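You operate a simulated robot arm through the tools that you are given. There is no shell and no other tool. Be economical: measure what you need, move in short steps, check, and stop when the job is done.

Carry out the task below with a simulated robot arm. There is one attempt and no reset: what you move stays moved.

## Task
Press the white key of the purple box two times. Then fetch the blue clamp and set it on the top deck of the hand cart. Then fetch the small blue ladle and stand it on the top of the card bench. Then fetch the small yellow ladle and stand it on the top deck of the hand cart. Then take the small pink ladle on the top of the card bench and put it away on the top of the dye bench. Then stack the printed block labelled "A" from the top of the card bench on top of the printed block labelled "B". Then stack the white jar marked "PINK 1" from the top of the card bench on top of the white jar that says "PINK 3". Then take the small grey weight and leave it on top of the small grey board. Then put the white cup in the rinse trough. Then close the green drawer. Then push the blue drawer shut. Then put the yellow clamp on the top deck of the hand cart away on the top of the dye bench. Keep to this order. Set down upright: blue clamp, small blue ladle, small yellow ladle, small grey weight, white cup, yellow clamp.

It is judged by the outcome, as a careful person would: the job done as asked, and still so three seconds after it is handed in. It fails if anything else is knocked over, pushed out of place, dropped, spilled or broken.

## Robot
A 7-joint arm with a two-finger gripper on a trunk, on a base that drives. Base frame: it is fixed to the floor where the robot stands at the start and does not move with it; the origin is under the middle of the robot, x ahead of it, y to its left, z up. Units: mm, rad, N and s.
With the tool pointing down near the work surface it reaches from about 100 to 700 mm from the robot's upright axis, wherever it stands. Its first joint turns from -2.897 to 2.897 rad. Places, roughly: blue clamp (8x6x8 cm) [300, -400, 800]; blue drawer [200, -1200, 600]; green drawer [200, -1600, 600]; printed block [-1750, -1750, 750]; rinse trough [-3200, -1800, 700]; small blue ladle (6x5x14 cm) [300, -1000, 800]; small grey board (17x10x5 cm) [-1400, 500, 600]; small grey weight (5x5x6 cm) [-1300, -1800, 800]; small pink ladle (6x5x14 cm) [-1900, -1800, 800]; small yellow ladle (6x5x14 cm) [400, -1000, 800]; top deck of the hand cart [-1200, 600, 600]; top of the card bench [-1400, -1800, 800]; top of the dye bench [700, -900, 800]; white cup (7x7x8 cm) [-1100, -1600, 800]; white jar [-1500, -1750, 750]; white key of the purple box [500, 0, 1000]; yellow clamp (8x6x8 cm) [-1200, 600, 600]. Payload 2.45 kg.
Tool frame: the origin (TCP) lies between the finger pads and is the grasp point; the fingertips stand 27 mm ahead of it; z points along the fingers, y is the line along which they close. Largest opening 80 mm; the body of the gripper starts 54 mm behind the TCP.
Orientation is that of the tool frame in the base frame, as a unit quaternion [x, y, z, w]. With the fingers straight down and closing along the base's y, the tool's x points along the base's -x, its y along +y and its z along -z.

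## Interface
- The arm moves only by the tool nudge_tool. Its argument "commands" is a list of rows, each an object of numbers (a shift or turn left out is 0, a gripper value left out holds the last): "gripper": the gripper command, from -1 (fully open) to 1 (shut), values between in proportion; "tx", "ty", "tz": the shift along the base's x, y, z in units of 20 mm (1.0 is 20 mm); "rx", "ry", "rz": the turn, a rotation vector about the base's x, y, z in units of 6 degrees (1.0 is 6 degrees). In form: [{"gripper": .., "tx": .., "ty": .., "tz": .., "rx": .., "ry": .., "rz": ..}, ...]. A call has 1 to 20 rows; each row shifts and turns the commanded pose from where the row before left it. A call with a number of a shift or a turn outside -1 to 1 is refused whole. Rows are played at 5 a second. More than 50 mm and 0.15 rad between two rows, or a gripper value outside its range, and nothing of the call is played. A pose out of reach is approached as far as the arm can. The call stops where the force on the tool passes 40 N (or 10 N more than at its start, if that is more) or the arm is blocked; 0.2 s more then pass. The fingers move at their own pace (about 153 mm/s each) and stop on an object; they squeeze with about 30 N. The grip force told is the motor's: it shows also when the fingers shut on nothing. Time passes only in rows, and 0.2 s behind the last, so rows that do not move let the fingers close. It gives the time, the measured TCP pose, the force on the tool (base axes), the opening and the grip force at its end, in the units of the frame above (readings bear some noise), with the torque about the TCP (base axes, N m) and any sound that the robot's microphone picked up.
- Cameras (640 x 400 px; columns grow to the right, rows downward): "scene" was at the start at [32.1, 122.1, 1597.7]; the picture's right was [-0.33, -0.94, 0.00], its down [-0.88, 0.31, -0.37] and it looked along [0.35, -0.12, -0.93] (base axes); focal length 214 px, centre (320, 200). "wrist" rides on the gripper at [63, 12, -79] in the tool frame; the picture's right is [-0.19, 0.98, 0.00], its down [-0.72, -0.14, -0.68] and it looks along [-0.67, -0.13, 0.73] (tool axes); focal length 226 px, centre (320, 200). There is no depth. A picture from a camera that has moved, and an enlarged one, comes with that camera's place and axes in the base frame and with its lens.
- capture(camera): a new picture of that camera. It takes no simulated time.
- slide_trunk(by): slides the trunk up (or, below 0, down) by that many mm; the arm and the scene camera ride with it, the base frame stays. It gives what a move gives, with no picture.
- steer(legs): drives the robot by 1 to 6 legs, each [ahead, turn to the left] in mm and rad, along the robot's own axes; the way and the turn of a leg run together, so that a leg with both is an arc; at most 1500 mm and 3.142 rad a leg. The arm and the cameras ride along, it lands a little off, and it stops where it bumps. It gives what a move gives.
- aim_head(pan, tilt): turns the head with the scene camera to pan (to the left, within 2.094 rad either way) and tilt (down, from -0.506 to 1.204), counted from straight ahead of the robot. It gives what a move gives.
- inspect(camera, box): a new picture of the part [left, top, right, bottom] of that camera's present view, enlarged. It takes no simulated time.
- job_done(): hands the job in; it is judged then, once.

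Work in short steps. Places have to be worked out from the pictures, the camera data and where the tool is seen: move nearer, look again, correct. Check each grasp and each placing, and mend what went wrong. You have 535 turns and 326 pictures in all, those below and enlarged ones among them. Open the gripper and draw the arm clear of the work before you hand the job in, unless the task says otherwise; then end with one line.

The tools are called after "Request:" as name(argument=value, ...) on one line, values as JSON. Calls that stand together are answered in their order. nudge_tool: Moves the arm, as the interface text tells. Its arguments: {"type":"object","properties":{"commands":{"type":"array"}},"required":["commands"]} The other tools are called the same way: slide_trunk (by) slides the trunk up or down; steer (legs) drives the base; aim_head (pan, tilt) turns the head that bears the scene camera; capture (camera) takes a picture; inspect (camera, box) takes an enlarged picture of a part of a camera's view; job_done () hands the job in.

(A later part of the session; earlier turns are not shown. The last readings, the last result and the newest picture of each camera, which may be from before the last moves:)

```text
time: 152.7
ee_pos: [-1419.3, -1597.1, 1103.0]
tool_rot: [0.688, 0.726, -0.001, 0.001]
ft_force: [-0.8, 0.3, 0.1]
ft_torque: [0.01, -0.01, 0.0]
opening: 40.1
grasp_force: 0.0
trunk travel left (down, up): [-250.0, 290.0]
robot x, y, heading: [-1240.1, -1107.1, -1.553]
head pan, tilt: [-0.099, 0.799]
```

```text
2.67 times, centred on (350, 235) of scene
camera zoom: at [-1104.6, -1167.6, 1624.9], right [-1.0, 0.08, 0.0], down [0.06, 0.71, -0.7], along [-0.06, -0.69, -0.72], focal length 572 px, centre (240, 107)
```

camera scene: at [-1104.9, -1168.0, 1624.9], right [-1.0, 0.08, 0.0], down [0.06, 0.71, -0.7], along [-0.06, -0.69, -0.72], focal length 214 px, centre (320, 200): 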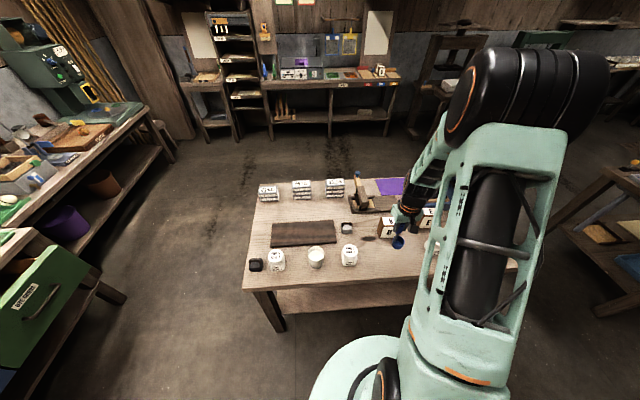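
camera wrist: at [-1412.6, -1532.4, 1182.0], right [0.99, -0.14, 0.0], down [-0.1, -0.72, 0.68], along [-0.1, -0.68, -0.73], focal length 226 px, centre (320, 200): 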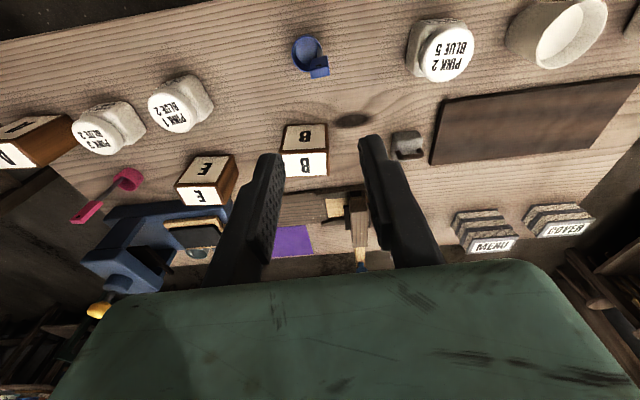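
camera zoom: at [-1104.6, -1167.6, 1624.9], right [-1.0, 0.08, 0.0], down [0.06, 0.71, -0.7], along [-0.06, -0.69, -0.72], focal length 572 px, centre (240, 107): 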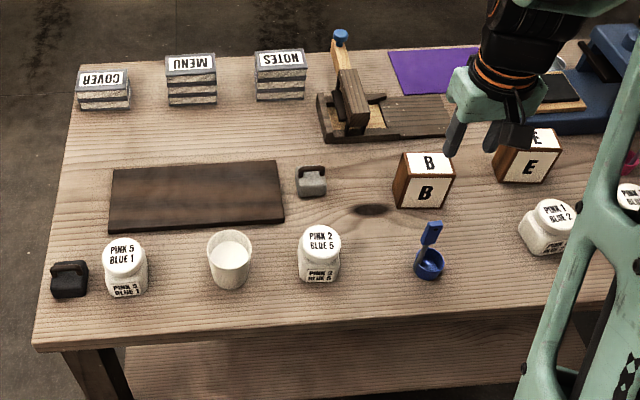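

The blue ladle stands upright on the bench. I drive back to the dye bench for the yellow ladle.

Request:
steer(legs=[[0, 1.726], [961, 0], [0, -0.173]])

Request:
capture(camera="wrist")

```text
time: 162.9
ee_pos: [215.2, -1101.4, 1103.5]
tool_rot: [-0.028, 1.0, 0.001, 0.002]
ft_force: [0.6, -1.0, -0.1]
ft_torque: [0.0, 0.01, -0.01]
opening: 40.0
grasp_force: 0.1
trunk travel left (down, up): [-250.0, 290.0]
robot x, y, heading: [-274.5, -920.4, 0.024]
head pan, tilt: [-0.099, 0.799]
```

```text
256 pictures are left
camera wrist: at [148.1, -1092.8, 1181.7], right [0.14, 0.99, 0.0], down [0.72, -0.1, 0.68], along [0.68, -0.09, -0.73], focal length 226 px, centre (320, 200)
```

wrist: 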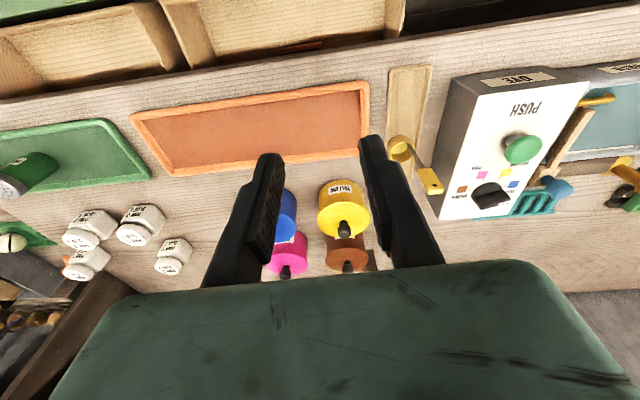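

Yellow plate ≈ (374,-961). I move above it at z≈1000 and check.

Request:
nudge_tool(commands=[{"ty": 1, "gripper": -0.1}, {"ty": 1}, {"ty": 1}, {"ty": 1, "tx": 0.5}, {"ty": 1, "tx": 1}, {"ty": 1, "tx": 1}, {"ty": 1, "tx": 1}, {"tx": 1}, {"tx": 1, "tz": -0.5}, {"tx": 1, "tz": -1}, {"tx": 1, "tz": -1}, {"tx": 0.2, "tz": -1}])

Request:
capture(camera="wrist")

```text
time: 165.5
ee_pos: [367.2, -960.2, 1034.4]
tool_rot: [-0.029, 1.0, 0.001, 0.001]
ft_force: [-0.8, -0.1, 0.0]
ft_torque: [-0.02, 0.03, -0.07]
opening: 44.1
grasp_force: 0.0
trunk travel left (down, up): [-250.0, 290.0]
robot x, y, heading: [-272.0, -917.9, 0.023]
head pan, tilt: [-0.099, 0.799]
```

```text
255 pictures are left
camera wrist: at [301.1, -950.8, 1112.6], right [0.14, 0.99, 0.0], down [0.72, -0.1, 0.68], along [0.68, -0.09, -0.73], focal length 226 px, centre (320, 200)
```

wrist: 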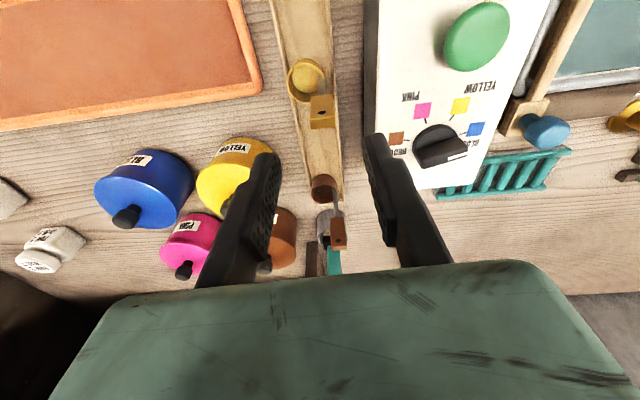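

Aligned: plate at about (375,-959). I descend to z≈938 and check.

Request:
nudge_tool(commands=[{"tx": 0.35, "ty": 0.05, "tz": -1}, {"tz": -1}, {"tz": -1}, {"tz": -1}, {"tz": -0.8}])

Request:
capture(camera="wrist")

```text
time: 166.7
ee_pos: [374.4, -961.7, 935.5]
tool_rot: [-0.028, 1.0, 0.0, 0.002]
ft_force: [0.2, 0.2, 0.3]
ft_torque: [0.01, -0.01, 0.0]
opening: 43.9
grasp_force: 0.0
trunk travel left (down, up): [-250.0, 290.0]
robot x, y, heading: [-273.8, -919.0, 0.023]
head pan, tilt: [-0.099, 0.799]
```

```text
254 pictures are left
camera wrist: at [309.0, -951.6, 1014.7], right [0.14, 0.99, 0.0], down [0.72, -0.1, 0.68], along [0.68, -0.09, -0.73], focal length 226 px, centre (320, 200)
```

wrist: 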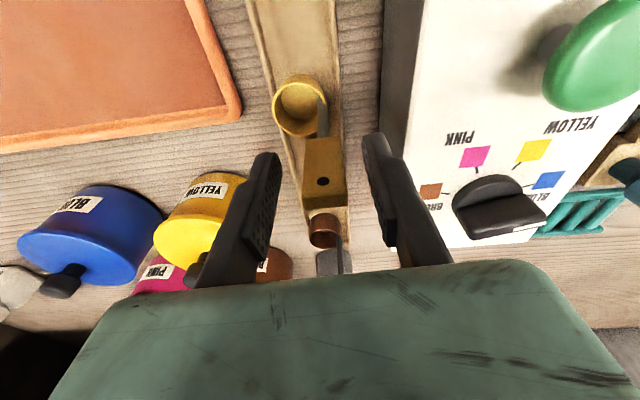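

I shift 4 mm forward, lower 15 mm and close.

Request:
nudge_tool(commands=[{"tx": 0.2, "ty": 0.05, "tz": -0.4}, {"tz": -0.35}, {"gripper": 1}, {}, {}, {}])

Request:
nudge_tool(commands=[{"tz": 0.3}, {"tz": 0.5}, {"tz": 1}, {"tz": 1}, {"tz": 1}, {"tz": 1}, {"tz": 1}, {"tz": 1}, {"tz": 1}, {"tz": 1}])

Request:
capture(camera="wrist")

```text
time: 168.1
ee_pos: [378.0, -959.2, 921.7]
tool_rot: [-0.029, 1.0, 0.0, 0.002]
ft_force: [1.3, -1.2, -0.2]
ft_torque: [0.01, -0.03, 0.0]
opening: 19.9
grasp_force: 30.1
trunk travel left (down, up): [-250.0, 290.0]
robot x, y, heading: [-274.2, -917.8, 0.028]
head pan, tilt: [-0.099, 0.799]
```

```text
time: 170.3
ee_pos: [378.1, -957.9, 1099.2]
tool_rot: [-0.029, 1.0, 0.0, 0.002]
ft_force: [0.1, -0.9, -1.2]
ft_torque: [0.06, 0.01, 0.0]
opening: 20.1
grasp_force: 29.8
trunk travel left (down, up): [-250.0, 290.0]
robot x, y, heading: [-273.4, -916.5, 0.021]
head pan, tilt: [-0.099, 0.799]
```

```text
253 pictures are left
camera wrist: at [312.6, -949.3, 1177.4], right [0.14, 0.99, 0.0], down [0.72, -0.1, 0.68], along [0.68, -0.09, -0.73], focal length 226 px, centre (320, 200)
```

wrist: 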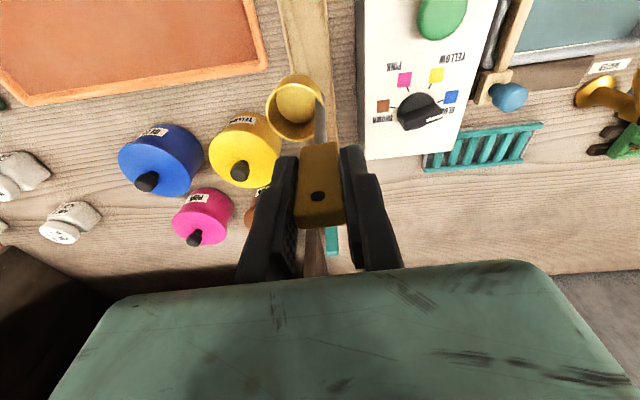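

Held. I retract, back off and drive to the cart's side.

Request:
nudge_tool(commands=[{"tz": 0.5, "tx": -1}, {"tx": -1}, {"tx": -1}, {"tx": -1}, {"tx": -1}, {"tx": -1}, {"tx": -1}, {"tx": -1}, {"tx": -1}])

Request:
steer(legs=[[-300, 0], [0, 2.286], [995, 0], [0, -0.74]])

Request:
aim_head(pan=0, tilt=0.8)

Request:
capture(camera="scene")

```text
time: 172.3
ee_pos: [196.4, -960.2, 1109.3]
tool_rot: [-0.028, 1.0, 0.0, 0.001]
ft_force: [0.1, -0.2, -0.3]
ft_torque: [0.0, 0.0, 0.02]
opening: 20.2
grasp_force: 29.9
trunk travel left (down, up): [-250.0, 290.0]
robot x, y, heading: [-273.4, -920.6, 0.02]
head pan, tilt: [-0.099, 0.799]
```

```text
time: 186.6
ee_pos: [-1133.3, 304.2, 1108.7]
tool_rot: [-0.701, 0.713, 0.001, 0.001]
ft_force: [-0.4, -0.7, -0.6]
ft_torque: [0.0, -0.03, -0.03]
opening: 20.0
grasp_force: 30.2
trunk travel left (down, up): [-250.0, 290.0]
robot x, y, heading: [-1208.0, -160.4, 1.521]
head pan, tilt: [-0.099, 0.799]
```

```text
time: 187.2
ee_pos: [-1132.3, 305.8, 1108.1]
tool_rot: [-0.701, 0.713, 0.001, 0.002]
ft_force: [0.2, -0.6, -0.2]
ft_torque: [0.0, 0.03, 0.0]
opening: 20.1
grasp_force: 29.9
trunk travel left (down, up): [-250.0, 290.0]
robot x, y, heading: [-1205.9, -163.6, 1.52]
head pan, tilt: [0.0, 0.799]
```

```text
252 pictures are left
camera scene: at [-1346.6, -92.5, 1624.9], right [1.0, -0.05, 0.0], down [-0.04, -0.72, -0.7], along [0.04, 0.7, -0.72], focal length 214 px, centre (320, 200)
```

scene: 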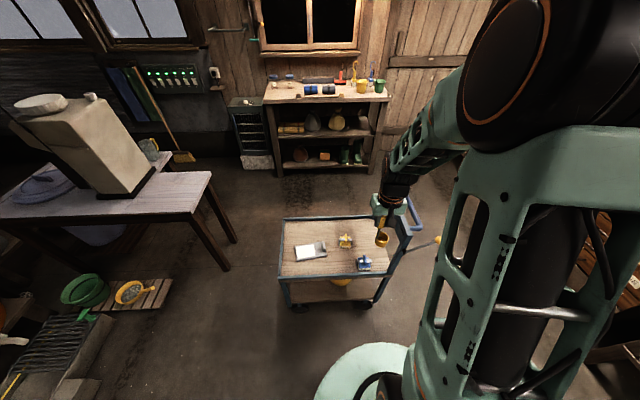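

I'll set the yellow ladle at the back of the deck near (-1300,670), clear of later work. I drive up, move over and lower the trunk.

Request:
steer(legs=[[212, 0]])

Request:
nudge_tool(commands=[{"tx": -1, "ty": 0.8}, {"tx": -1, "ty": 0.8}, {"tx": -1, "ty": 0.8}, {"tx": -1, "ty": 0.8}, {"tx": -1, "ty": 0.8}, {"tx": -1, "ty": 0.8}, {"tx": -1, "ty": 0.8}, {"tx": -1, "ty": 0.8}, {"tx": -0.9, "ty": 0.8}])

Request:
slide_trunk(by=-240)

Request:
capture(camera="scene")

Request:
capture(camera="wrist")

```text
time: 188.9
ee_pos: [-1121.6, 520.6, 1108.0]
tool_rot: [-0.701, 0.713, 0.0, 0.001]
ft_force: [-0.6, -0.2, -1.1]
ft_torque: [-0.04, -0.01, -0.02]
opening: 20.1
grasp_force: 29.8
trunk travel left (down, up): [-250.0, 290.0]
robot x, y, heading: [-1195.9, 49.7, 1.512]
head pan, tilt: [0.0, 0.799]
```

```text
time: 190.9
ee_pos: [-1301.5, 665.2, 1109.2]
tool_rot: [-0.701, 0.713, 0.001, 0.001]
ft_force: [-0.3, -0.6, 0.9]
ft_torque: [-0.02, -0.02, 0.02]
opening: 20.0
grasp_force: 29.8
trunk travel left (down, up): [-250.0, 290.0]
robot x, y, heading: [-1196.4, 53.2, 1.514]
head pan, tilt: [0.0, 0.799]
```

```text
time: 193.4
ee_pos: [-1301.9, 663.8, 868.6]
tool_rot: [-0.701, 0.713, 0.001, 0.0]
ft_force: [-0.3, -0.2, -0.5]
ft_torque: [-0.01, 0.01, -0.01]
opening: 20.0
grasp_force: 29.7
trunk travel left (down, up): [-10.0, 530.0]
robot x, y, heading: [-1193.8, 53.4, 1.515]
head pan, tilt: [0.0, 0.799]
```

```text
251 pictures are left
camera scene: at [-1335.3, 122.2, 1384.9], right [1.0, -0.05, 0.0], down [-0.04, -0.72, -0.7], along [0.04, 0.7, -0.72], focal length 214 px, centre (320, 200)
```

scene: 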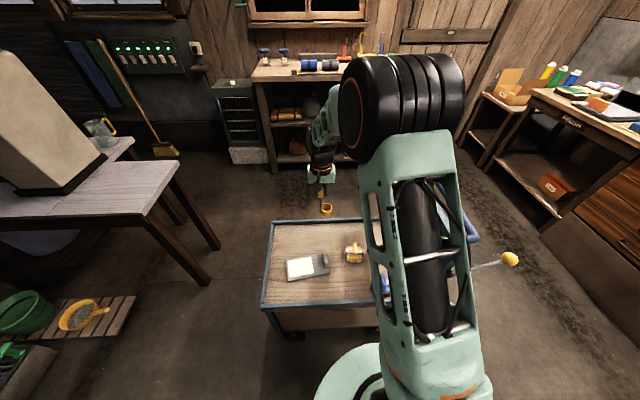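

```text
250 pictures are left
camera wrist: at [-1315.9, 600.5, 947.2], right [-0.98, 0.21, 0.0], down [0.15, 0.71, 0.68], along [0.14, 0.67, -0.73], focal length 226 px, centre (320, 200)
```

wrist: 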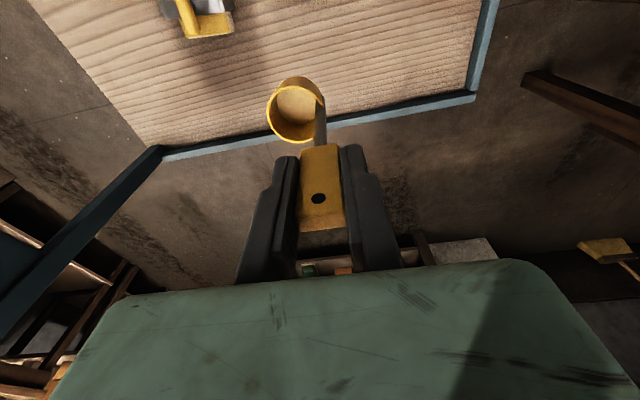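

The column below is free deck. I lower to z≈680 then feel for contact with separate small calls.

Request:
nudge_tool(commands=[{"tz": -1}, {"tz": -1}, {"tz": -1}, {"tz": -1}, {"tz": -1}, {"tz": -1}, {"tz": -1}, {"tz": -1}, {"tz": -1}, {"tz": -0.3}])

Request:
nudge_tool(commands=[{"tz": -0.2}, {"tz": -0.2}, {"tz": -0.15}, {"tz": -0.15}])

Request:
capture(camera="wrist")

```text
time: 195.6
ee_pos: [-1299.9, 664.3, 683.6]
tool_rot: [-0.701, 0.713, 0.001, 0.001]
ft_force: [-0.9, 0.3, -0.9]
ft_torque: [-0.06, 0.04, 0.0]
opening: 20.1
grasp_force: 30.1
trunk travel left (down, up): [-10.0, 530.0]
robot x, y, heading: [-1195.4, 54.8, 1.516]
head pan, tilt: [0.0, 0.799]
```

```text
time: 196.6
ee_pos: [-1300.2, 664.0, 668.7]
tool_rot: [-0.701, 0.713, 0.001, 0.001]
ft_force: [-0.6, 0.4, -1.5]
ft_torque: [0.0, -0.03, -0.01]
opening: 20.1
grasp_force: 29.6
trunk travel left (down, up): [-10.0, 530.0]
robot x, y, heading: [-1197.7, 54.0, 1.518]
head pan, tilt: [0.0, 0.799]
```

```text
249 pictures are left
camera wrist: at [-1314.9, 600.2, 747.0], right [-0.98, 0.21, 0.0], down [0.15, 0.71, 0.68], along [0.14, 0.67, -0.73], focal length 226 px, centre (320, 200)
```

wrist: 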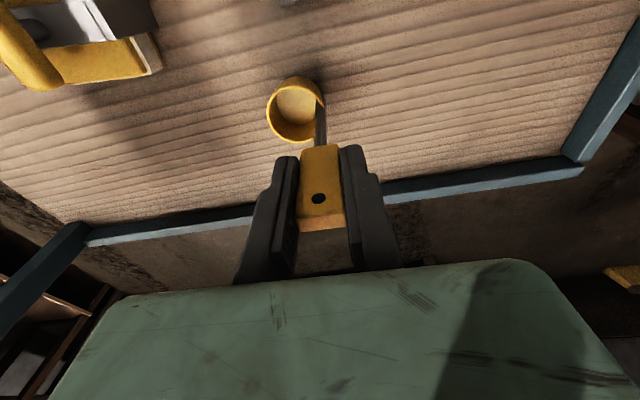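

Request:
nudge_tool(commands=[{"tz": -0.15}, {"tz": -0.15}, {"tz": -0.15}])

```text
time: 197.4
ee_pos: [-1301.2, 663.9, 662.5]
tool_rot: [-0.701, 0.713, 0.005, 0.003]
ft_force: [0.2, 1.3, 30.6]
ft_torque: [0.3, -0.52, 0.02]
opening: 20.1
grasp_force: 30.5
trunk travel left (down, up): [-10.0, 530.0]
robot x, y, heading: [-1198.9, 51.9, 1.518]
head pan, tilt: [0.0, 0.799]
```

Contact (30 N) at z≈662. I ease up and release, then check.

Request:
nudge_tool(commands=[{"tz": 0.1, "gripper": 1}, {"gripper": 0.3}, {"gripper": 0}, {}, {}])

Request:
capture(camera="wrist")

Request:
nudge_tool(commands=[{"tz": 0.5}, {"tz": 1}, {"tz": 1}, {"tz": 1}, {"tz": 1}, {"tz": 1}, {"tz": 1}, {"tz": 1}, {"tz": 1}])

Request:
capture(camera="wrist")

Request:
inspect(camera="scene", box=[250, 190, 410, 330])

```text
time: 198.6
ee_pos: [-1301.4, 663.2, 662.6]
tool_rot: [-0.702, 0.713, 0.001, 0.001]
ft_force: [0.3, 0.0, -0.2]
ft_torque: [0.0, 0.01, -0.03]
opening: 40.1
grasp_force: 0.2
trunk travel left (down, up): [-10.0, 530.0]
robot x, y, heading: [-1198.8, 53.1, 1.52]
head pan, tilt: [0.0, 0.799]
```

```text
248 pictures are left
camera wrist: at [-1315.2, 599.7, 740.2], right [-0.98, 0.21, 0.0], down [0.15, 0.71, 0.68], along [0.14, 0.67, -0.73], focal length 226 px, centre (320, 200)
```

wrist: 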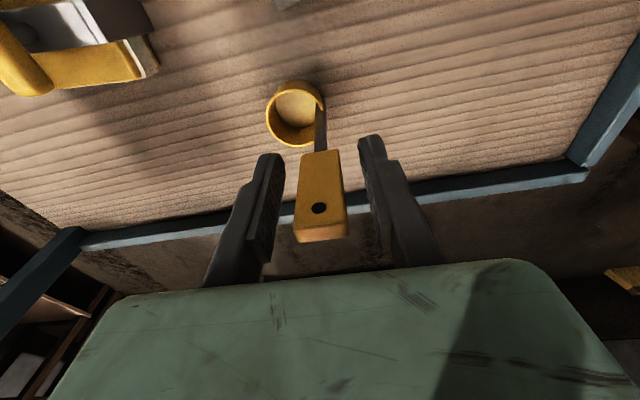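

```text
time: 200.6
ee_pos: [-1300.8, 666.2, 832.0]
tool_rot: [-0.702, 0.712, 0.001, 0.002]
ft_force: [-0.3, 0.5, -0.2]
ft_torque: [-0.03, 0.0, -0.03]
opening: 40.2
grasp_force: 0.1
trunk travel left (down, up): [-10.0, 530.0]
robot x, y, heading: [-1195.4, 54.9, 1.517]
head pan, tilt: [0.0, 0.799]
```

```text
247 pictures are left
camera wrist: at [-1315.0, 602.3, 910.4], right [-0.98, 0.21, 0.0], down [0.15, 0.71, 0.68], along [0.14, 0.67, -0.73], focal length 226 px, centre (320, 200)
```

wrist: 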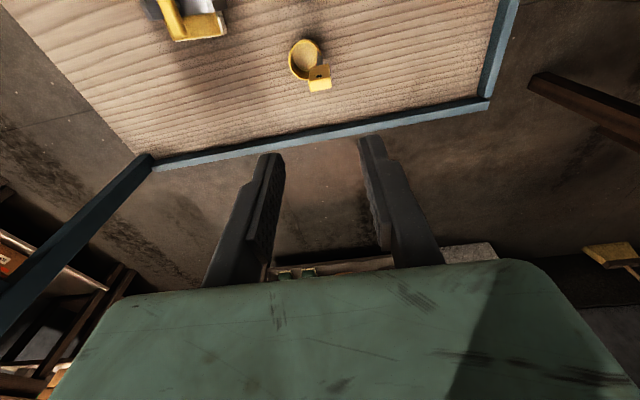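

```text
2.86 times, centred on (330, 260) of scene
camera zoom: at [-1335.3, 122.3, 1384.9], right [1.0, -0.05, 0.0], down [-0.04, -0.72, -0.7], along [0.04, 0.7, -0.72], focal length 613 px, centre (291, 29)
```

zoom: 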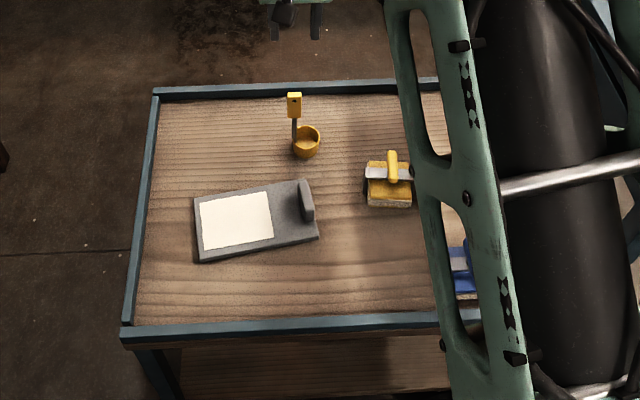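

The yellow ladle stands. Next the pink ladle: I raise, retract and drive to the card bench's −x part, at about (-1750,-1110) facing −y.

Request:
nudge_tool(commands=[{"tz": 1}, {"ty": -1}, {"ty": -1}, {"ty": -1}, {"ty": -1}, {"ty": -1}, {"ty": -1}, {"ty": -1}, {"ty": -1}, {"ty": -1}, {"ty": -1}, {"tx": 1}, {"tx": 1}, {"tx": 1}, {"tx": 1}])

Request:
slide_trunk(by=240)

Request:
steer(legs=[[-230, 0], [0, 2.65], [1080, 0], [0, 0.545]])

Request:
capture(camera="scene")

Request:
capture(camera="wrist")

```text
time: 203.8
ee_pos: [-1220.6, 462.8, 850.3]
tool_rot: [-0.701, 0.713, 0.002, 0.001]
ft_force: [-0.3, 0.8, 0.5]
ft_torque: [0.02, -0.02, -0.01]
opening: 40.1
grasp_force: 0.0
trunk travel left (down, up): [-10.0, 530.0]
robot x, y, heading: [-1199.1, 54.9, 1.516]
head pan, tilt: [0.0, 0.799]
```

```text
time: 206.3
ee_pos: [-1221.8, 463.1, 1090.4]
tool_rot: [-0.701, 0.713, 0.001, 0.001]
ft_force: [0.0, -0.6, 0.4]
ft_torque: [-0.03, 0.03, -0.02]
opening: 39.9
grasp_force: 0.0
trunk travel left (down, up): [-250.0, 290.0]
robot x, y, heading: [-1194.1, 50.5, 1.514]
head pan, tilt: [0.0, 0.799]
```

```text
time: 221.2
ee_pos: [-1689.1, -1521.0, 1091.3]
tool_rot: [0.685, 0.728, -0.001, 0.001]
ft_force: [0.2, 0.3, 0.2]
ft_torque: [0.02, 0.04, 0.0]
opening: 39.8
grasp_force: 0.0
trunk travel left (down, up): [-250.0, 290.0]
robot x, y, heading: [-1747.8, -1112.8, -1.545]
head pan, tilt: [0.0, 0.799]
```

```text
245 pictures are left
camera scene: at [-1605.3, -1170.5, 1624.9], right [-1.0, -0.02, 0.0], down [-0.02, 0.72, -0.7], along [0.02, -0.7, -0.72], focal length 214 px, centre (320, 200)
```

scene: 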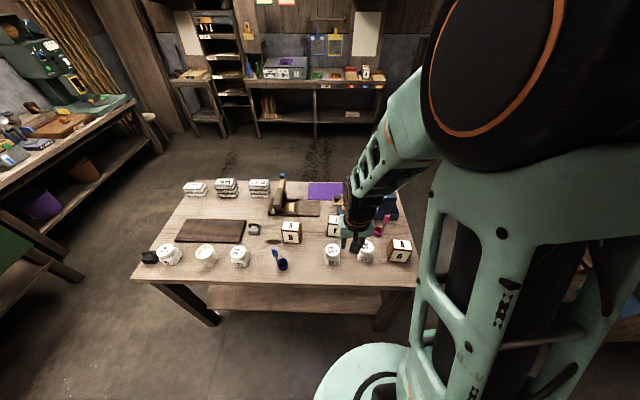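

```text
244 pictures are left
camera wrist: at [-1682.4, -1455.7, 1170.0], right [0.99, -0.13, 0.0], down [-0.1, -0.72, 0.68], along [-0.09, -0.68, -0.73], focal length 226 px, centre (320, 200)
```

wrist: 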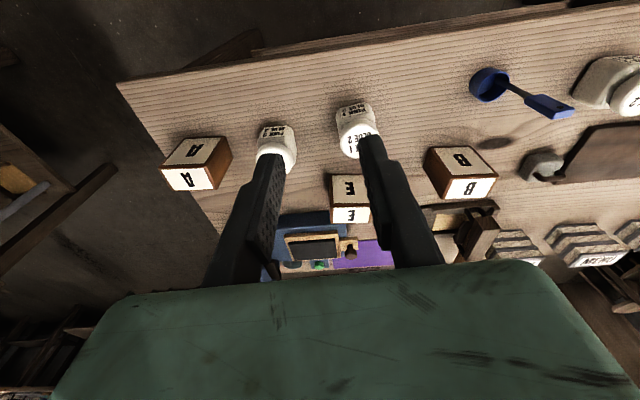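

Request:
inspect(camera="scene", box=[310, 180, 430, 275])

Request:
nudge_tool(commands=[{"tx": -1}, {"tx": -1}, {"tx": -1}, {"tx": -1}, {"tx": -1}, {"tx": -1}])

Request:
capture(camera="wrist")

```text
4.21 times, centred on (370, 228) of scene
camera zoom: at [-1605.3, -1170.5, 1624.9], right [-1.0, -0.02, 0.0], down [-0.02, 0.72, -0.7], along [0.02, -0.7, -0.72], focal length 903 px, centre (110, 84)
```

zoom: 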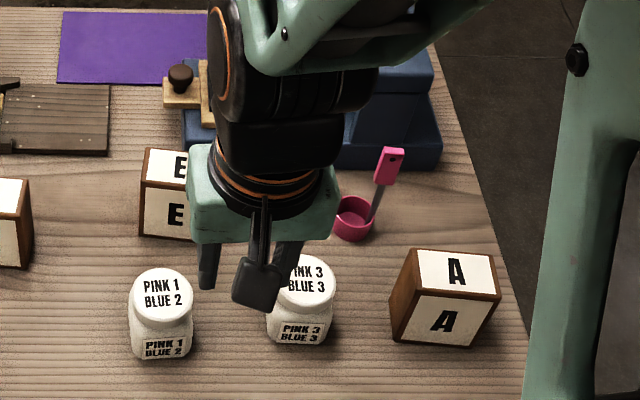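

```text
time: 222.6
ee_pos: [-1810.1, -1521.7, 1091.9]
tool_rot: [0.686, 0.728, -0.001, 0.002]
ft_force: [-0.6, 0.5, 0.5]
ft_torque: [-0.02, -0.01, -0.01]
opening: 40.2
grasp_force: 0.1
trunk travel left (down, up): [-250.0, 290.0]
robot x, y, heading: [-1744.2, -1112.8, -1.544]
head pan, tilt: [0.0, 0.799]
```

```text
242 pictures are left
camera wrist: at [-1803.5, -1456.8, 1169.8], right [0.99, -0.13, 0.0], down [-0.1, -0.72, 0.68], along [-0.09, -0.68, -0.73], focal length 226 px, centre (320, 200)
```

wrist: 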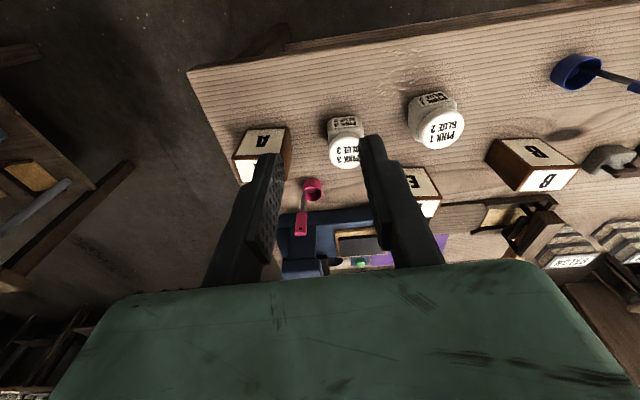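

Pink plate triangulates to (-1882,-1782,879), cup offset toward +x. I enlarge to see its rotation.

Request:
inspect(camera="wrist", box=[270, 160, 350, 260])

Request:
inspect(camera="scene", box=[360, 195, 420, 245])

```text
4.00 times, centred on (310, 210) of wrist
camera zoom: at [-1803.5, -1456.8, 1169.8], right [0.99, -0.13, 0.0], down [-0.1, -0.72, 0.68], along [-0.09, -0.68, -0.73], focal length 904 px, centre (360, 160)
```

zoom: 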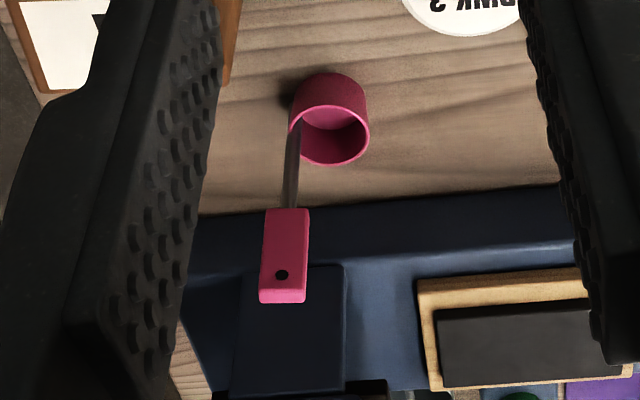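

```text
8.00 times, centred on (390, 220) of scene
camera zoom: at [-1605.8, -1170.6, 1624.9], right [-1.0, -0.02, 0.0], down [-0.02, 0.72, -0.7], along [0.02, -0.7, -0.72], focal length 1716 px, centre (-240, 40)
```

zoom: 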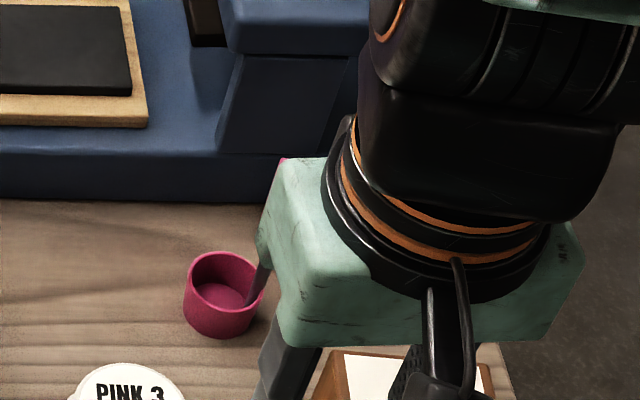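

The plate's wide side runs about along x, so the present tool orientation fits. I move over (-1881,-1779) at z≈980 and look.

Request:
nudge_tool(commands=[{"ty": -1, "tx": -0.3, "gripper": -0.1}, {"ty": -1, "tx": -0.3}, {"ty": -1, "tx": -0.3}, {"ty": -1, "tx": -0.3}, {"ty": -1, "tx": -0.3}, {"ty": -1, "tx": -0.3}, {"ty": -1, "tx": -0.3}, {"ty": -1, "tx": -0.3}, {"ty": -1, "tx": -0.3}, {"ty": -1, "tx": -0.3}, {"ty": -1, "tx": -0.3}, {"ty": -1, "tx": -0.25}, {"ty": -0.8, "tz": -1}, {"tz": -1}, {"tz": -1}, {"tz": -1}, {"tz": -1}])

Request:
capture(camera="wrist")

```text
time: 226.2
ee_pos: [-1882.1, -1775.6, 991.4]
tool_rot: [0.685, 0.728, -0.001, 0.001]
ft_force: [0.4, -0.3, -0.4]
ft_torque: [-0.03, -0.01, -0.01]
opening: 44.1
grasp_force: 0.1
trunk travel left (down, up): [-250.0, 290.0]
robot x, y, heading: [-1744.1, -1113.9, -1.543]
head pan, tilt: [0.0, 0.799]
```

```text
239 pictures are left
camera wrist: at [-1874.2, -1711.5, 1069.3], right [0.99, -0.13, 0.0], down [-0.1, -0.72, 0.68], along [-0.09, -0.68, -0.73], focal length 226 px, centre (320, 200)
```

wrist: 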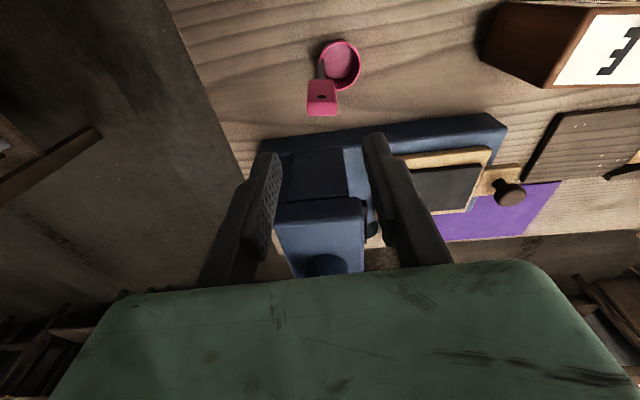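

Well aligned. I descend to z≈900 and check.

Request:
nudge_tool(commands=[{"tx": 0.05, "tz": -1}, {"tz": -1}, {"tz": -1}, {"tz": -1}, {"tz": -0.5}])

Request:
capture(camera="wrist")

```text
time: 227.4
ee_pos: [-1879.6, -1776.0, 901.3]
tool_rot: [0.685, 0.729, -0.001, 0.001]
ft_force: [-1.0, 0.0, 0.3]
ft_torque: [0.02, 0.0, -0.02]
opening: 44.1
grasp_force: 0.0
trunk travel left (down, up): [-250.0, 290.0]
robot x, y, heading: [-1745.9, -1113.1, -1.547]
head pan, tilt: [0.0, 0.799]
```

```text
238 pictures are left
camera wrist: at [-1872.8, -1711.5, 979.4], right [0.99, -0.13, 0.0], down [-0.1, -0.72, 0.68], along [-0.09, -0.68, -0.73], focal length 226 px, centre (320, 200)
```

wrist: 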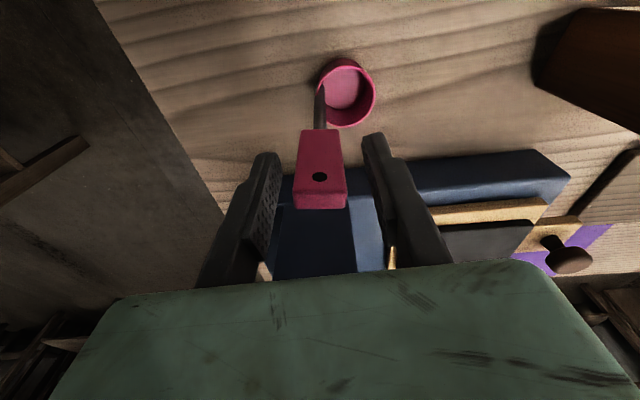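

Request:
nudge_tool(commands=[{"ty": -0.15, "tz": -0.4}, {"tz": -0.35}, {"gripper": 1}, {}, {}, {}])

Request:
nudge_tool(commands=[{"tz": 0.3}, {"tz": 0.5}, {"tz": 1}, {"tz": 1}, {"tz": 1}, {"tz": 1}, {"tz": 1}, {"tz": 1}, {"tz": 1}, {"tz": 1}, {"tz": 1}, {"tz": 1}])

Request:
capture(camera="wrist")

```text
time: 228.8
ee_pos: [-1879.3, -1779.3, 887.0]
tool_rot: [0.686, 0.728, -0.001, 0.001]
ft_force: [0.2, -0.4, 0.8]
ft_torque: [0.0, -0.01, 0.0]
opening: 20.2
grasp_force: 30.0
trunk travel left (down, up): [-250.0, 290.0]
robot x, y, heading: [-1744.4, -1110.3, -1.545]
head pan, tilt: [0.0, 0.799]
```

```text
time: 231.4
ee_pos: [-1879.8, -1778.9, 1102.1]
tool_rot: [0.685, 0.728, -0.001, 0.001]
ft_force: [0.1, -0.1, -0.7]
ft_torque: [0.0, 0.03, 0.04]
opening: 20.3
grasp_force: 30.4
trunk travel left (down, up): [-250.0, 290.0]
robot x, y, heading: [-1742.2, -1111.2, -1.545]
head pan, tilt: [0.0, 0.799]
```

```text
237 pictures are left
camera wrist: at [-1872.8, -1713.8, 1180.9], right [0.99, -0.13, 0.0], down [-0.1, -0.72, 0.68], along [-0.09, -0.68, -0.73], focal length 226 px, centre (320, 200)
```

wrist: 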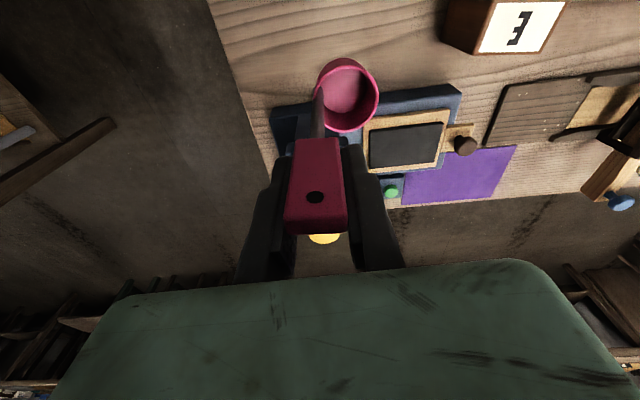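

The pink ladle is held. I retract and drive to (-400,-560) in front of the dye bench, whose back area by the wall is free bare wood.

Request:
nudge_tool(commands=[{"ty": 1, "tz": 0.5}, {"ty": 1, "tz": 0.5}, {"ty": 1}, {"ty": 1}, {"ty": 1}, {"ty": 1}, {"ty": 1}, {"ty": 1}, {"ty": 1}, {"ty": 1}, {"ty": 1}, {"ty": 1}, {"tx": 1}, {"tx": 1}, {"tx": 1}, {"tx": 1}, {"tx": 1}, {"tx": 1}])

Request:
steer(legs=[[0, 1.934], [1440, 0], [0, -0.389]])

Request:
aim_head(pan=0.3, tilt=0.7)

Request:
capture(camera="scene")

```text
time: 235.2
ee_pos: [-1758.2, -1537.9, 1120.8]
tool_rot: [0.685, 0.728, -0.001, 0.001]
ft_force: [0.1, -0.3, -1.4]
ft_torque: [-0.05, 0.01, -0.02]
opening: 20.3
grasp_force: 29.9
trunk travel left (down, up): [-250.0, 290.0]
robot x, y, heading: [-1742.5, -1116.2, -1.544]
head pan, tilt: [0.0, 0.799]
```

```text
time: 248.2
ee_pos: [25.4, -667.3, 1121.3]
tool_rot: [0.003, 1.0, -0.001, 0.002]
ft_force: [-0.5, -0.1, -0.7]
ft_torque: [-0.01, 0.02, 0.0]
opening: 19.9
grasp_force: 29.6
trunk travel left (down, up): [-250.0, 290.0]
robot x, y, heading: [-395.8, -626.4, -0.043]
head pan, tilt: [0.0, 0.799]
```

```text
time: 249.0
ee_pos: [25.1, -666.8, 1120.3]
tool_rot: [0.002, 1.0, 0.0, 0.001]
ft_force: [0.3, -0.5, -0.8]
ft_torque: [-0.02, 0.02, 0.05]
opening: 20.2
grasp_force: 30.1
trunk travel left (down, up): [-250.0, 290.0]
robot x, y, heading: [-397.0, -626.8, -0.043]
head pan, tilt: [0.3, 0.7]
```

```text
236 pictures are left
camera scene: at [-331.2, -462.6, 1633.1], right [0.25, -0.97, 0.0], down [-0.62, -0.16, -0.76], along [0.74, 0.19, -0.64], focal length 214 px, centre (320, 200)
```

scene: 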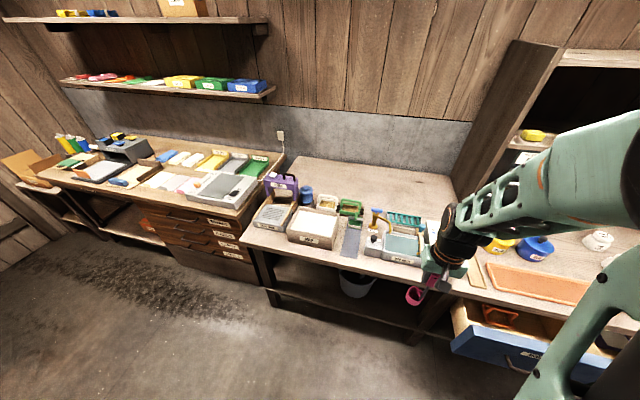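

Request:
inspect(camera="scene", box=[235, 150, 475, 290])

```text
2.67 times, centred on (355, 220) of scene
camera zoom: at [-331.2, -462.6, 1633.1], right [0.25, -0.97, 0.0], down [-0.62, -0.16, -0.76], along [0.74, 0.19, -0.64], focal length 572 px, centre (227, 147)
```

zoom: 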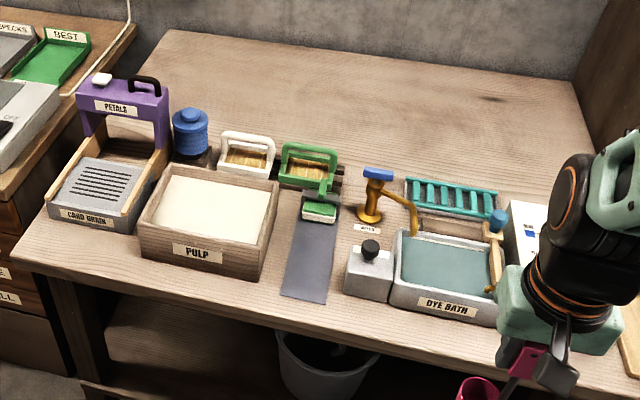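

Free bare wood lies behind the faucet around (655,-540). I straighten and drive ahead 395 mm.

Request:
steer(legs=[[0, 0.043], [395, 0]])

Request:
nudge_tool(commands=[{"tx": 0.5, "ty": 1}, {"tx": 1, "ty": 1}, {"tx": 1, "ty": 1}, {"tx": 1, "ty": 1}, {"tx": 1, "ty": 1}, {"tx": 1, "ty": 0.6}, {"tx": 1}, {"tx": 1}, {"tx": 1}, {"tx": 1}])

Request:
capture(camera="scene")

Request:
capture(camera="wrist")

```text
time: 251.8
ee_pos: [419.2, -649.2, 1121.5]
tool_rot: [-0.019, 1.0, -0.001, 0.001]
ft_force: [0.8, 0.0, -1.0]
ft_torque: [0.01, 0.0, 0.01]
opening: 19.7
grasp_force: 29.1
trunk travel left (down, up): [-250.0, 290.0]
robot x, y, heading: [-6.6, -623.9, -0.003]
head pan, tilt: [0.3, 0.7]
```

```text
time: 254.1
ee_pos: [610.3, -536.8, 1120.9]
tool_rot: [-0.019, 1.0, 0.0, 0.001]
ft_force: [-0.4, 0.6, -0.8]
ft_torque: [-0.01, -0.03, 0.0]
opening: 20.1
grasp_force: 30.3
trunk travel left (down, up): [-250.0, 290.0]
robot x, y, heading: [-7.0, -627.6, -0.003]
head pan, tilt: [0.3, 0.7]
```

```text
234 pictures are left
camera scene: at [54.0, -459.6, 1633.0], right [0.3, -0.96, 0.0], down [-0.62, -0.19, -0.76], along [0.73, 0.23, -0.64], focal length 214 px, centre (320, 200)
```

scene: 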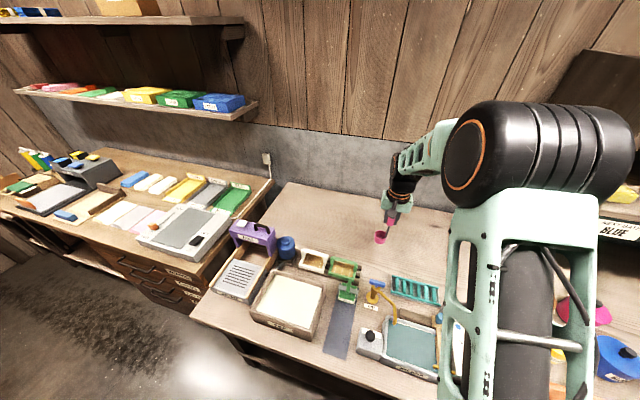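

```text
233 pictures are left
camera wrist: at [544.7, -526.1, 1198.7], right [0.16, 0.99, 0.0], down [0.72, -0.11, 0.68], along [0.68, -0.11, -0.73], focal length 226 px, centre (320, 200)
```

wrist: 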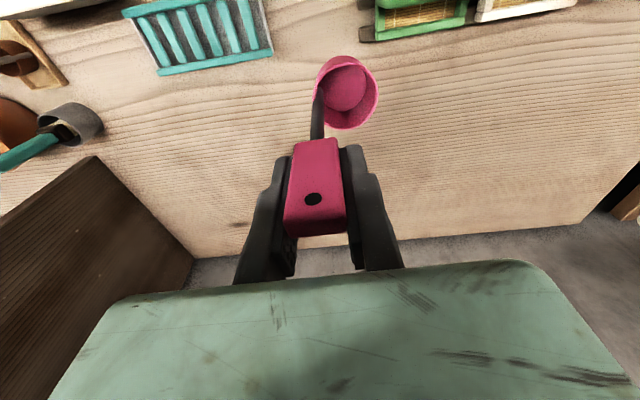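

The spot 40 mm further (x≈650) is entirely free. I move there and lower to z≈940.

Request:
nudge_tool(commands=[{"tx": 1}, {"tx": 1}, {"tz": -1}, {"tz": -1}, {"tz": -1}, {"tz": -1}, {"tz": -1}, {"tz": -1}, {"tz": -1}, {"tz": -1}, {"tz": -1}])

Request:
capture(camera="wrist")

Request:
nudge_tool(commands=[{"tz": -0.2}, {"tz": -0.2}, {"tz": -0.15}])

```text
time: 256.4
ee_pos: [648.9, -533.6, 941.6]
tool_rot: [-0.02, 1.0, 0.0, 0.001]
ft_force: [0.0, -0.1, -0.8]
ft_torque: [0.0, -0.01, 0.02]
opening: 20.1
grasp_force: 30.1
trunk travel left (down, up): [-250.0, 290.0]
robot x, y, heading: [-5.5, -627.3, 0.004]
head pan, tilt: [0.3, 0.7]
```

```text
232 pictures are left
camera wrist: at [583.1, -524.0, 1020.0], right [0.16, 0.99, 0.0], down [0.72, -0.11, 0.68], along [0.68, -0.11, -0.73], focal length 226 px, centre (320, 200)
```

wrist: 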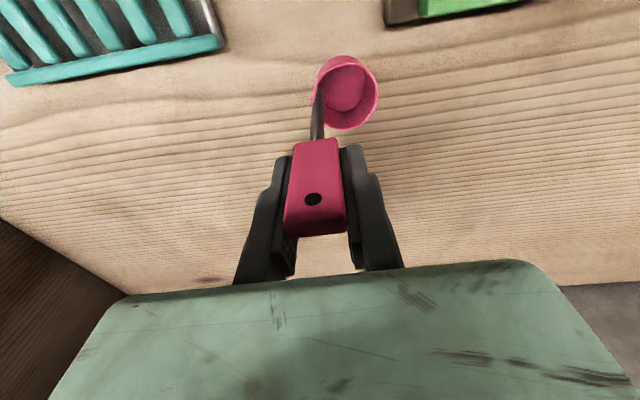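

```text
time: 257.2
ee_pos: [648.7, -535.8, 932.0]
tool_rot: [-0.019, 1.0, 0.0, 0.002]
ft_force: [0.1, -0.3, 0.0]
ft_torque: [0.02, 0.04, -0.03]
opening: 19.9
grasp_force: 30.0
trunk travel left (down, up): [-250.0, 290.0]
robot x, y, heading: [-4.0, -627.5, 0.002]
head pan, tilt: [0.3, 0.7]
```

Request:
nudge_tool(commands=[{"tz": -0.15}, {"tz": -0.15}, {"tz": -0.15}])

Request:
nudge_tool(commands=[{"tz": -0.15}, {"tz": -0.1}])

```text
time: 258.1
ee_pos: [647.3, -536.4, 920.2]
tool_rot: [-0.018, 1.0, 0.0, 0.001]
ft_force: [0.5, 0.5, -0.9]
ft_torque: [0.0, 0.0, -0.02]
opening: 19.8
grasp_force: 30.1
trunk travel left (down, up): [-250.0, 290.0]
robot x, y, heading: [-4.2, -624.8, -0.006]
head pan, tilt: [0.3, 0.7]
```

```text
time: 258.6
ee_pos: [648.0, -537.2, 916.8]
tool_rot: [-0.02, 1.0, 0.0, 0.002]
ft_force: [-0.6, 0.0, 0.2]
ft_torque: [0.01, 0.02, -0.04]
opening: 20.0
grasp_force: 29.6
trunk travel left (down, up): [-250.0, 290.0]
robot x, y, heading: [-8.3, -625.9, -0.001]
head pan, tilt: [0.3, 0.7]
```

Request:
nudge_tool(commands=[{"tz": -0.15}, {"tz": -0.1}])

Request:
nudge_tool(commands=[{"tz": -0.15}, {"tz": -0.1}])

```text
time: 259.2
ee_pos: [649.4, -536.8, 912.3]
tool_rot: [-0.019, 1.0, 0.0, 0.002]
ft_force: [0.3, 0.2, -0.6]
ft_torque: [0.01, 0.01, -0.04]
opening: 19.8
grasp_force: 29.8
trunk travel left (down, up): [-250.0, 290.0]
robot x, y, heading: [-7.7, -623.5, -0.003]
head pan, tilt: [0.3, 0.7]
```

```text
time: 259.9
ee_pos: [649.3, -537.2, 906.6]
tool_rot: [-0.019, 1.0, 0.0, 0.001]
ft_force: [0.2, 0.3, 0.0]
ft_torque: [-0.03, 0.03, -0.03]
opening: 19.9
grasp_force: 30.4
trunk travel left (down, up): [-250.0, 290.0]
robot x, y, heading: [-4.5, -626.2, -0.009]
head pan, tilt: [0.3, 0.7]
```

Request:
nudge_tool(commands=[{"tz": -0.15}, {"tz": -0.1}])

Request:
inspect(camera="scene", box=[330, 190, 470, 290])

```text
time: 260.4
ee_pos: [650.2, -537.2, 904.9]
tool_rot: [-0.019, 1.0, 0.002, 0.005]
ft_force: [-1.1, -3.9, 31.7]
ft_torque: [0.1, 0.26, 0.01]
opening: 20.4
grasp_force: 30.0
trunk travel left (down, up): [-250.0, 290.0]
robot x, y, heading: [-6.8, -626.9, -0.001]
head pan, tilt: [0.3, 0.7]
```

```text
4.00 times, centred on (400, 240) of scene
camera zoom: at [50.7, -460.5, 1633.6], right [0.3, -0.96, 0.0], down [-0.61, -0.19, -0.77], along [0.73, 0.23, -0.64], focal length 858 px, centre (0, 40)
```

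zoom: 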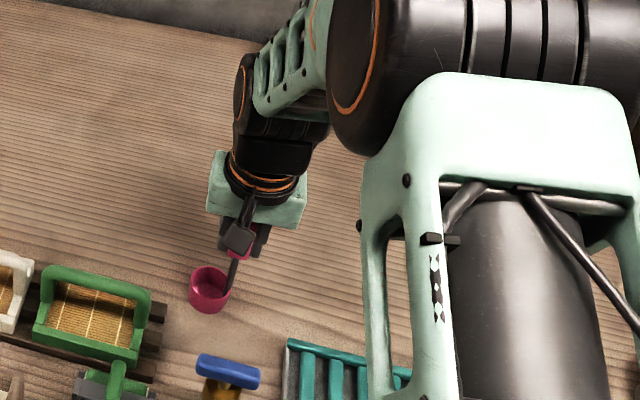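

Contact (32 N). I ease, release and check, then rise.

Request:
nudge_tool(commands=[{"tz": 0.1, "gripper": 1}, {"gripper": 0.3}, {"gripper": 0}, {}, {}])

Request:
capture(camera="wrist")

Request:
nudge_tool(commands=[{"tz": 0.5}, {"tz": 1}, {"tz": 1}, {"tz": 1}, {"tz": 1}, {"tz": 1}, {"tz": 1}, {"tz": 1}, {"tz": 1}, {"tz": 1}])

Request:
capture(camera="wrist")

```text
time: 261.6
ee_pos: [647.7, -537.2, 902.5]
tool_rot: [-0.019, 1.0, 0.0, 0.001]
ft_force: [-0.1, 0.4, -0.6]
ft_torque: [-0.03, 0.0, -0.01]
opening: 40.0
grasp_force: 0.1
trunk travel left (down, up): [-250.0, 290.0]
robot x, y, heading: [-4.8, -629.1, 0.002]
head pan, tilt: [0.3, 0.7]
```

```text
230 pictures are left
camera wrist: at [583.5, -526.3, 981.3], right [0.16, 0.99, 0.0], down [0.72, -0.11, 0.68], along [0.68, -0.11, -0.73], focal length 226 px, centre (320, 200)
```

wrist: 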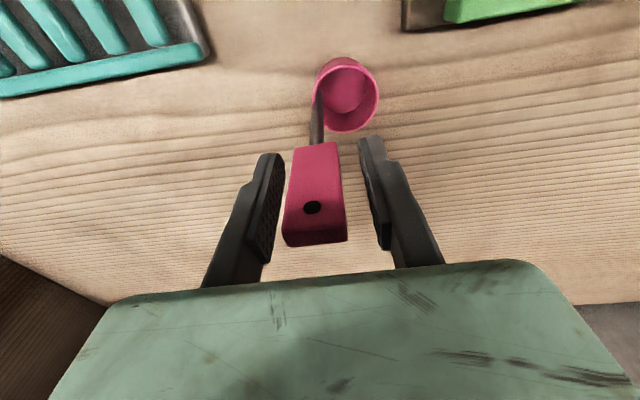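

```text
time: 263.9
ee_pos: [649.4, -537.1, 1093.6]
tool_rot: [-0.019, 1.0, 0.0, 0.002]
ft_force: [0.0, 0.0, 0.8]
ft_torque: [0.01, 0.0, 0.02]
opening: 39.7
grasp_force: 0.1
trunk travel left (down, up): [-250.0, 290.0]
robot x, y, heading: [-3.4, -626.9, -0.001]
head pan, tilt: [0.3, 0.7]
```

```text
229 pictures are left
camera wrist: at [584.6, -527.2, 1171.6], right [0.16, 0.99, 0.0], down [0.72, -0.11, 0.68], along [0.68, -0.11, -0.73], focal length 226 px, centre (320, 200)
```

wrist: 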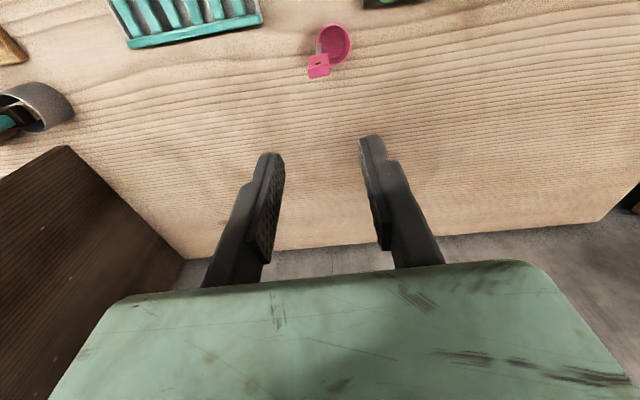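

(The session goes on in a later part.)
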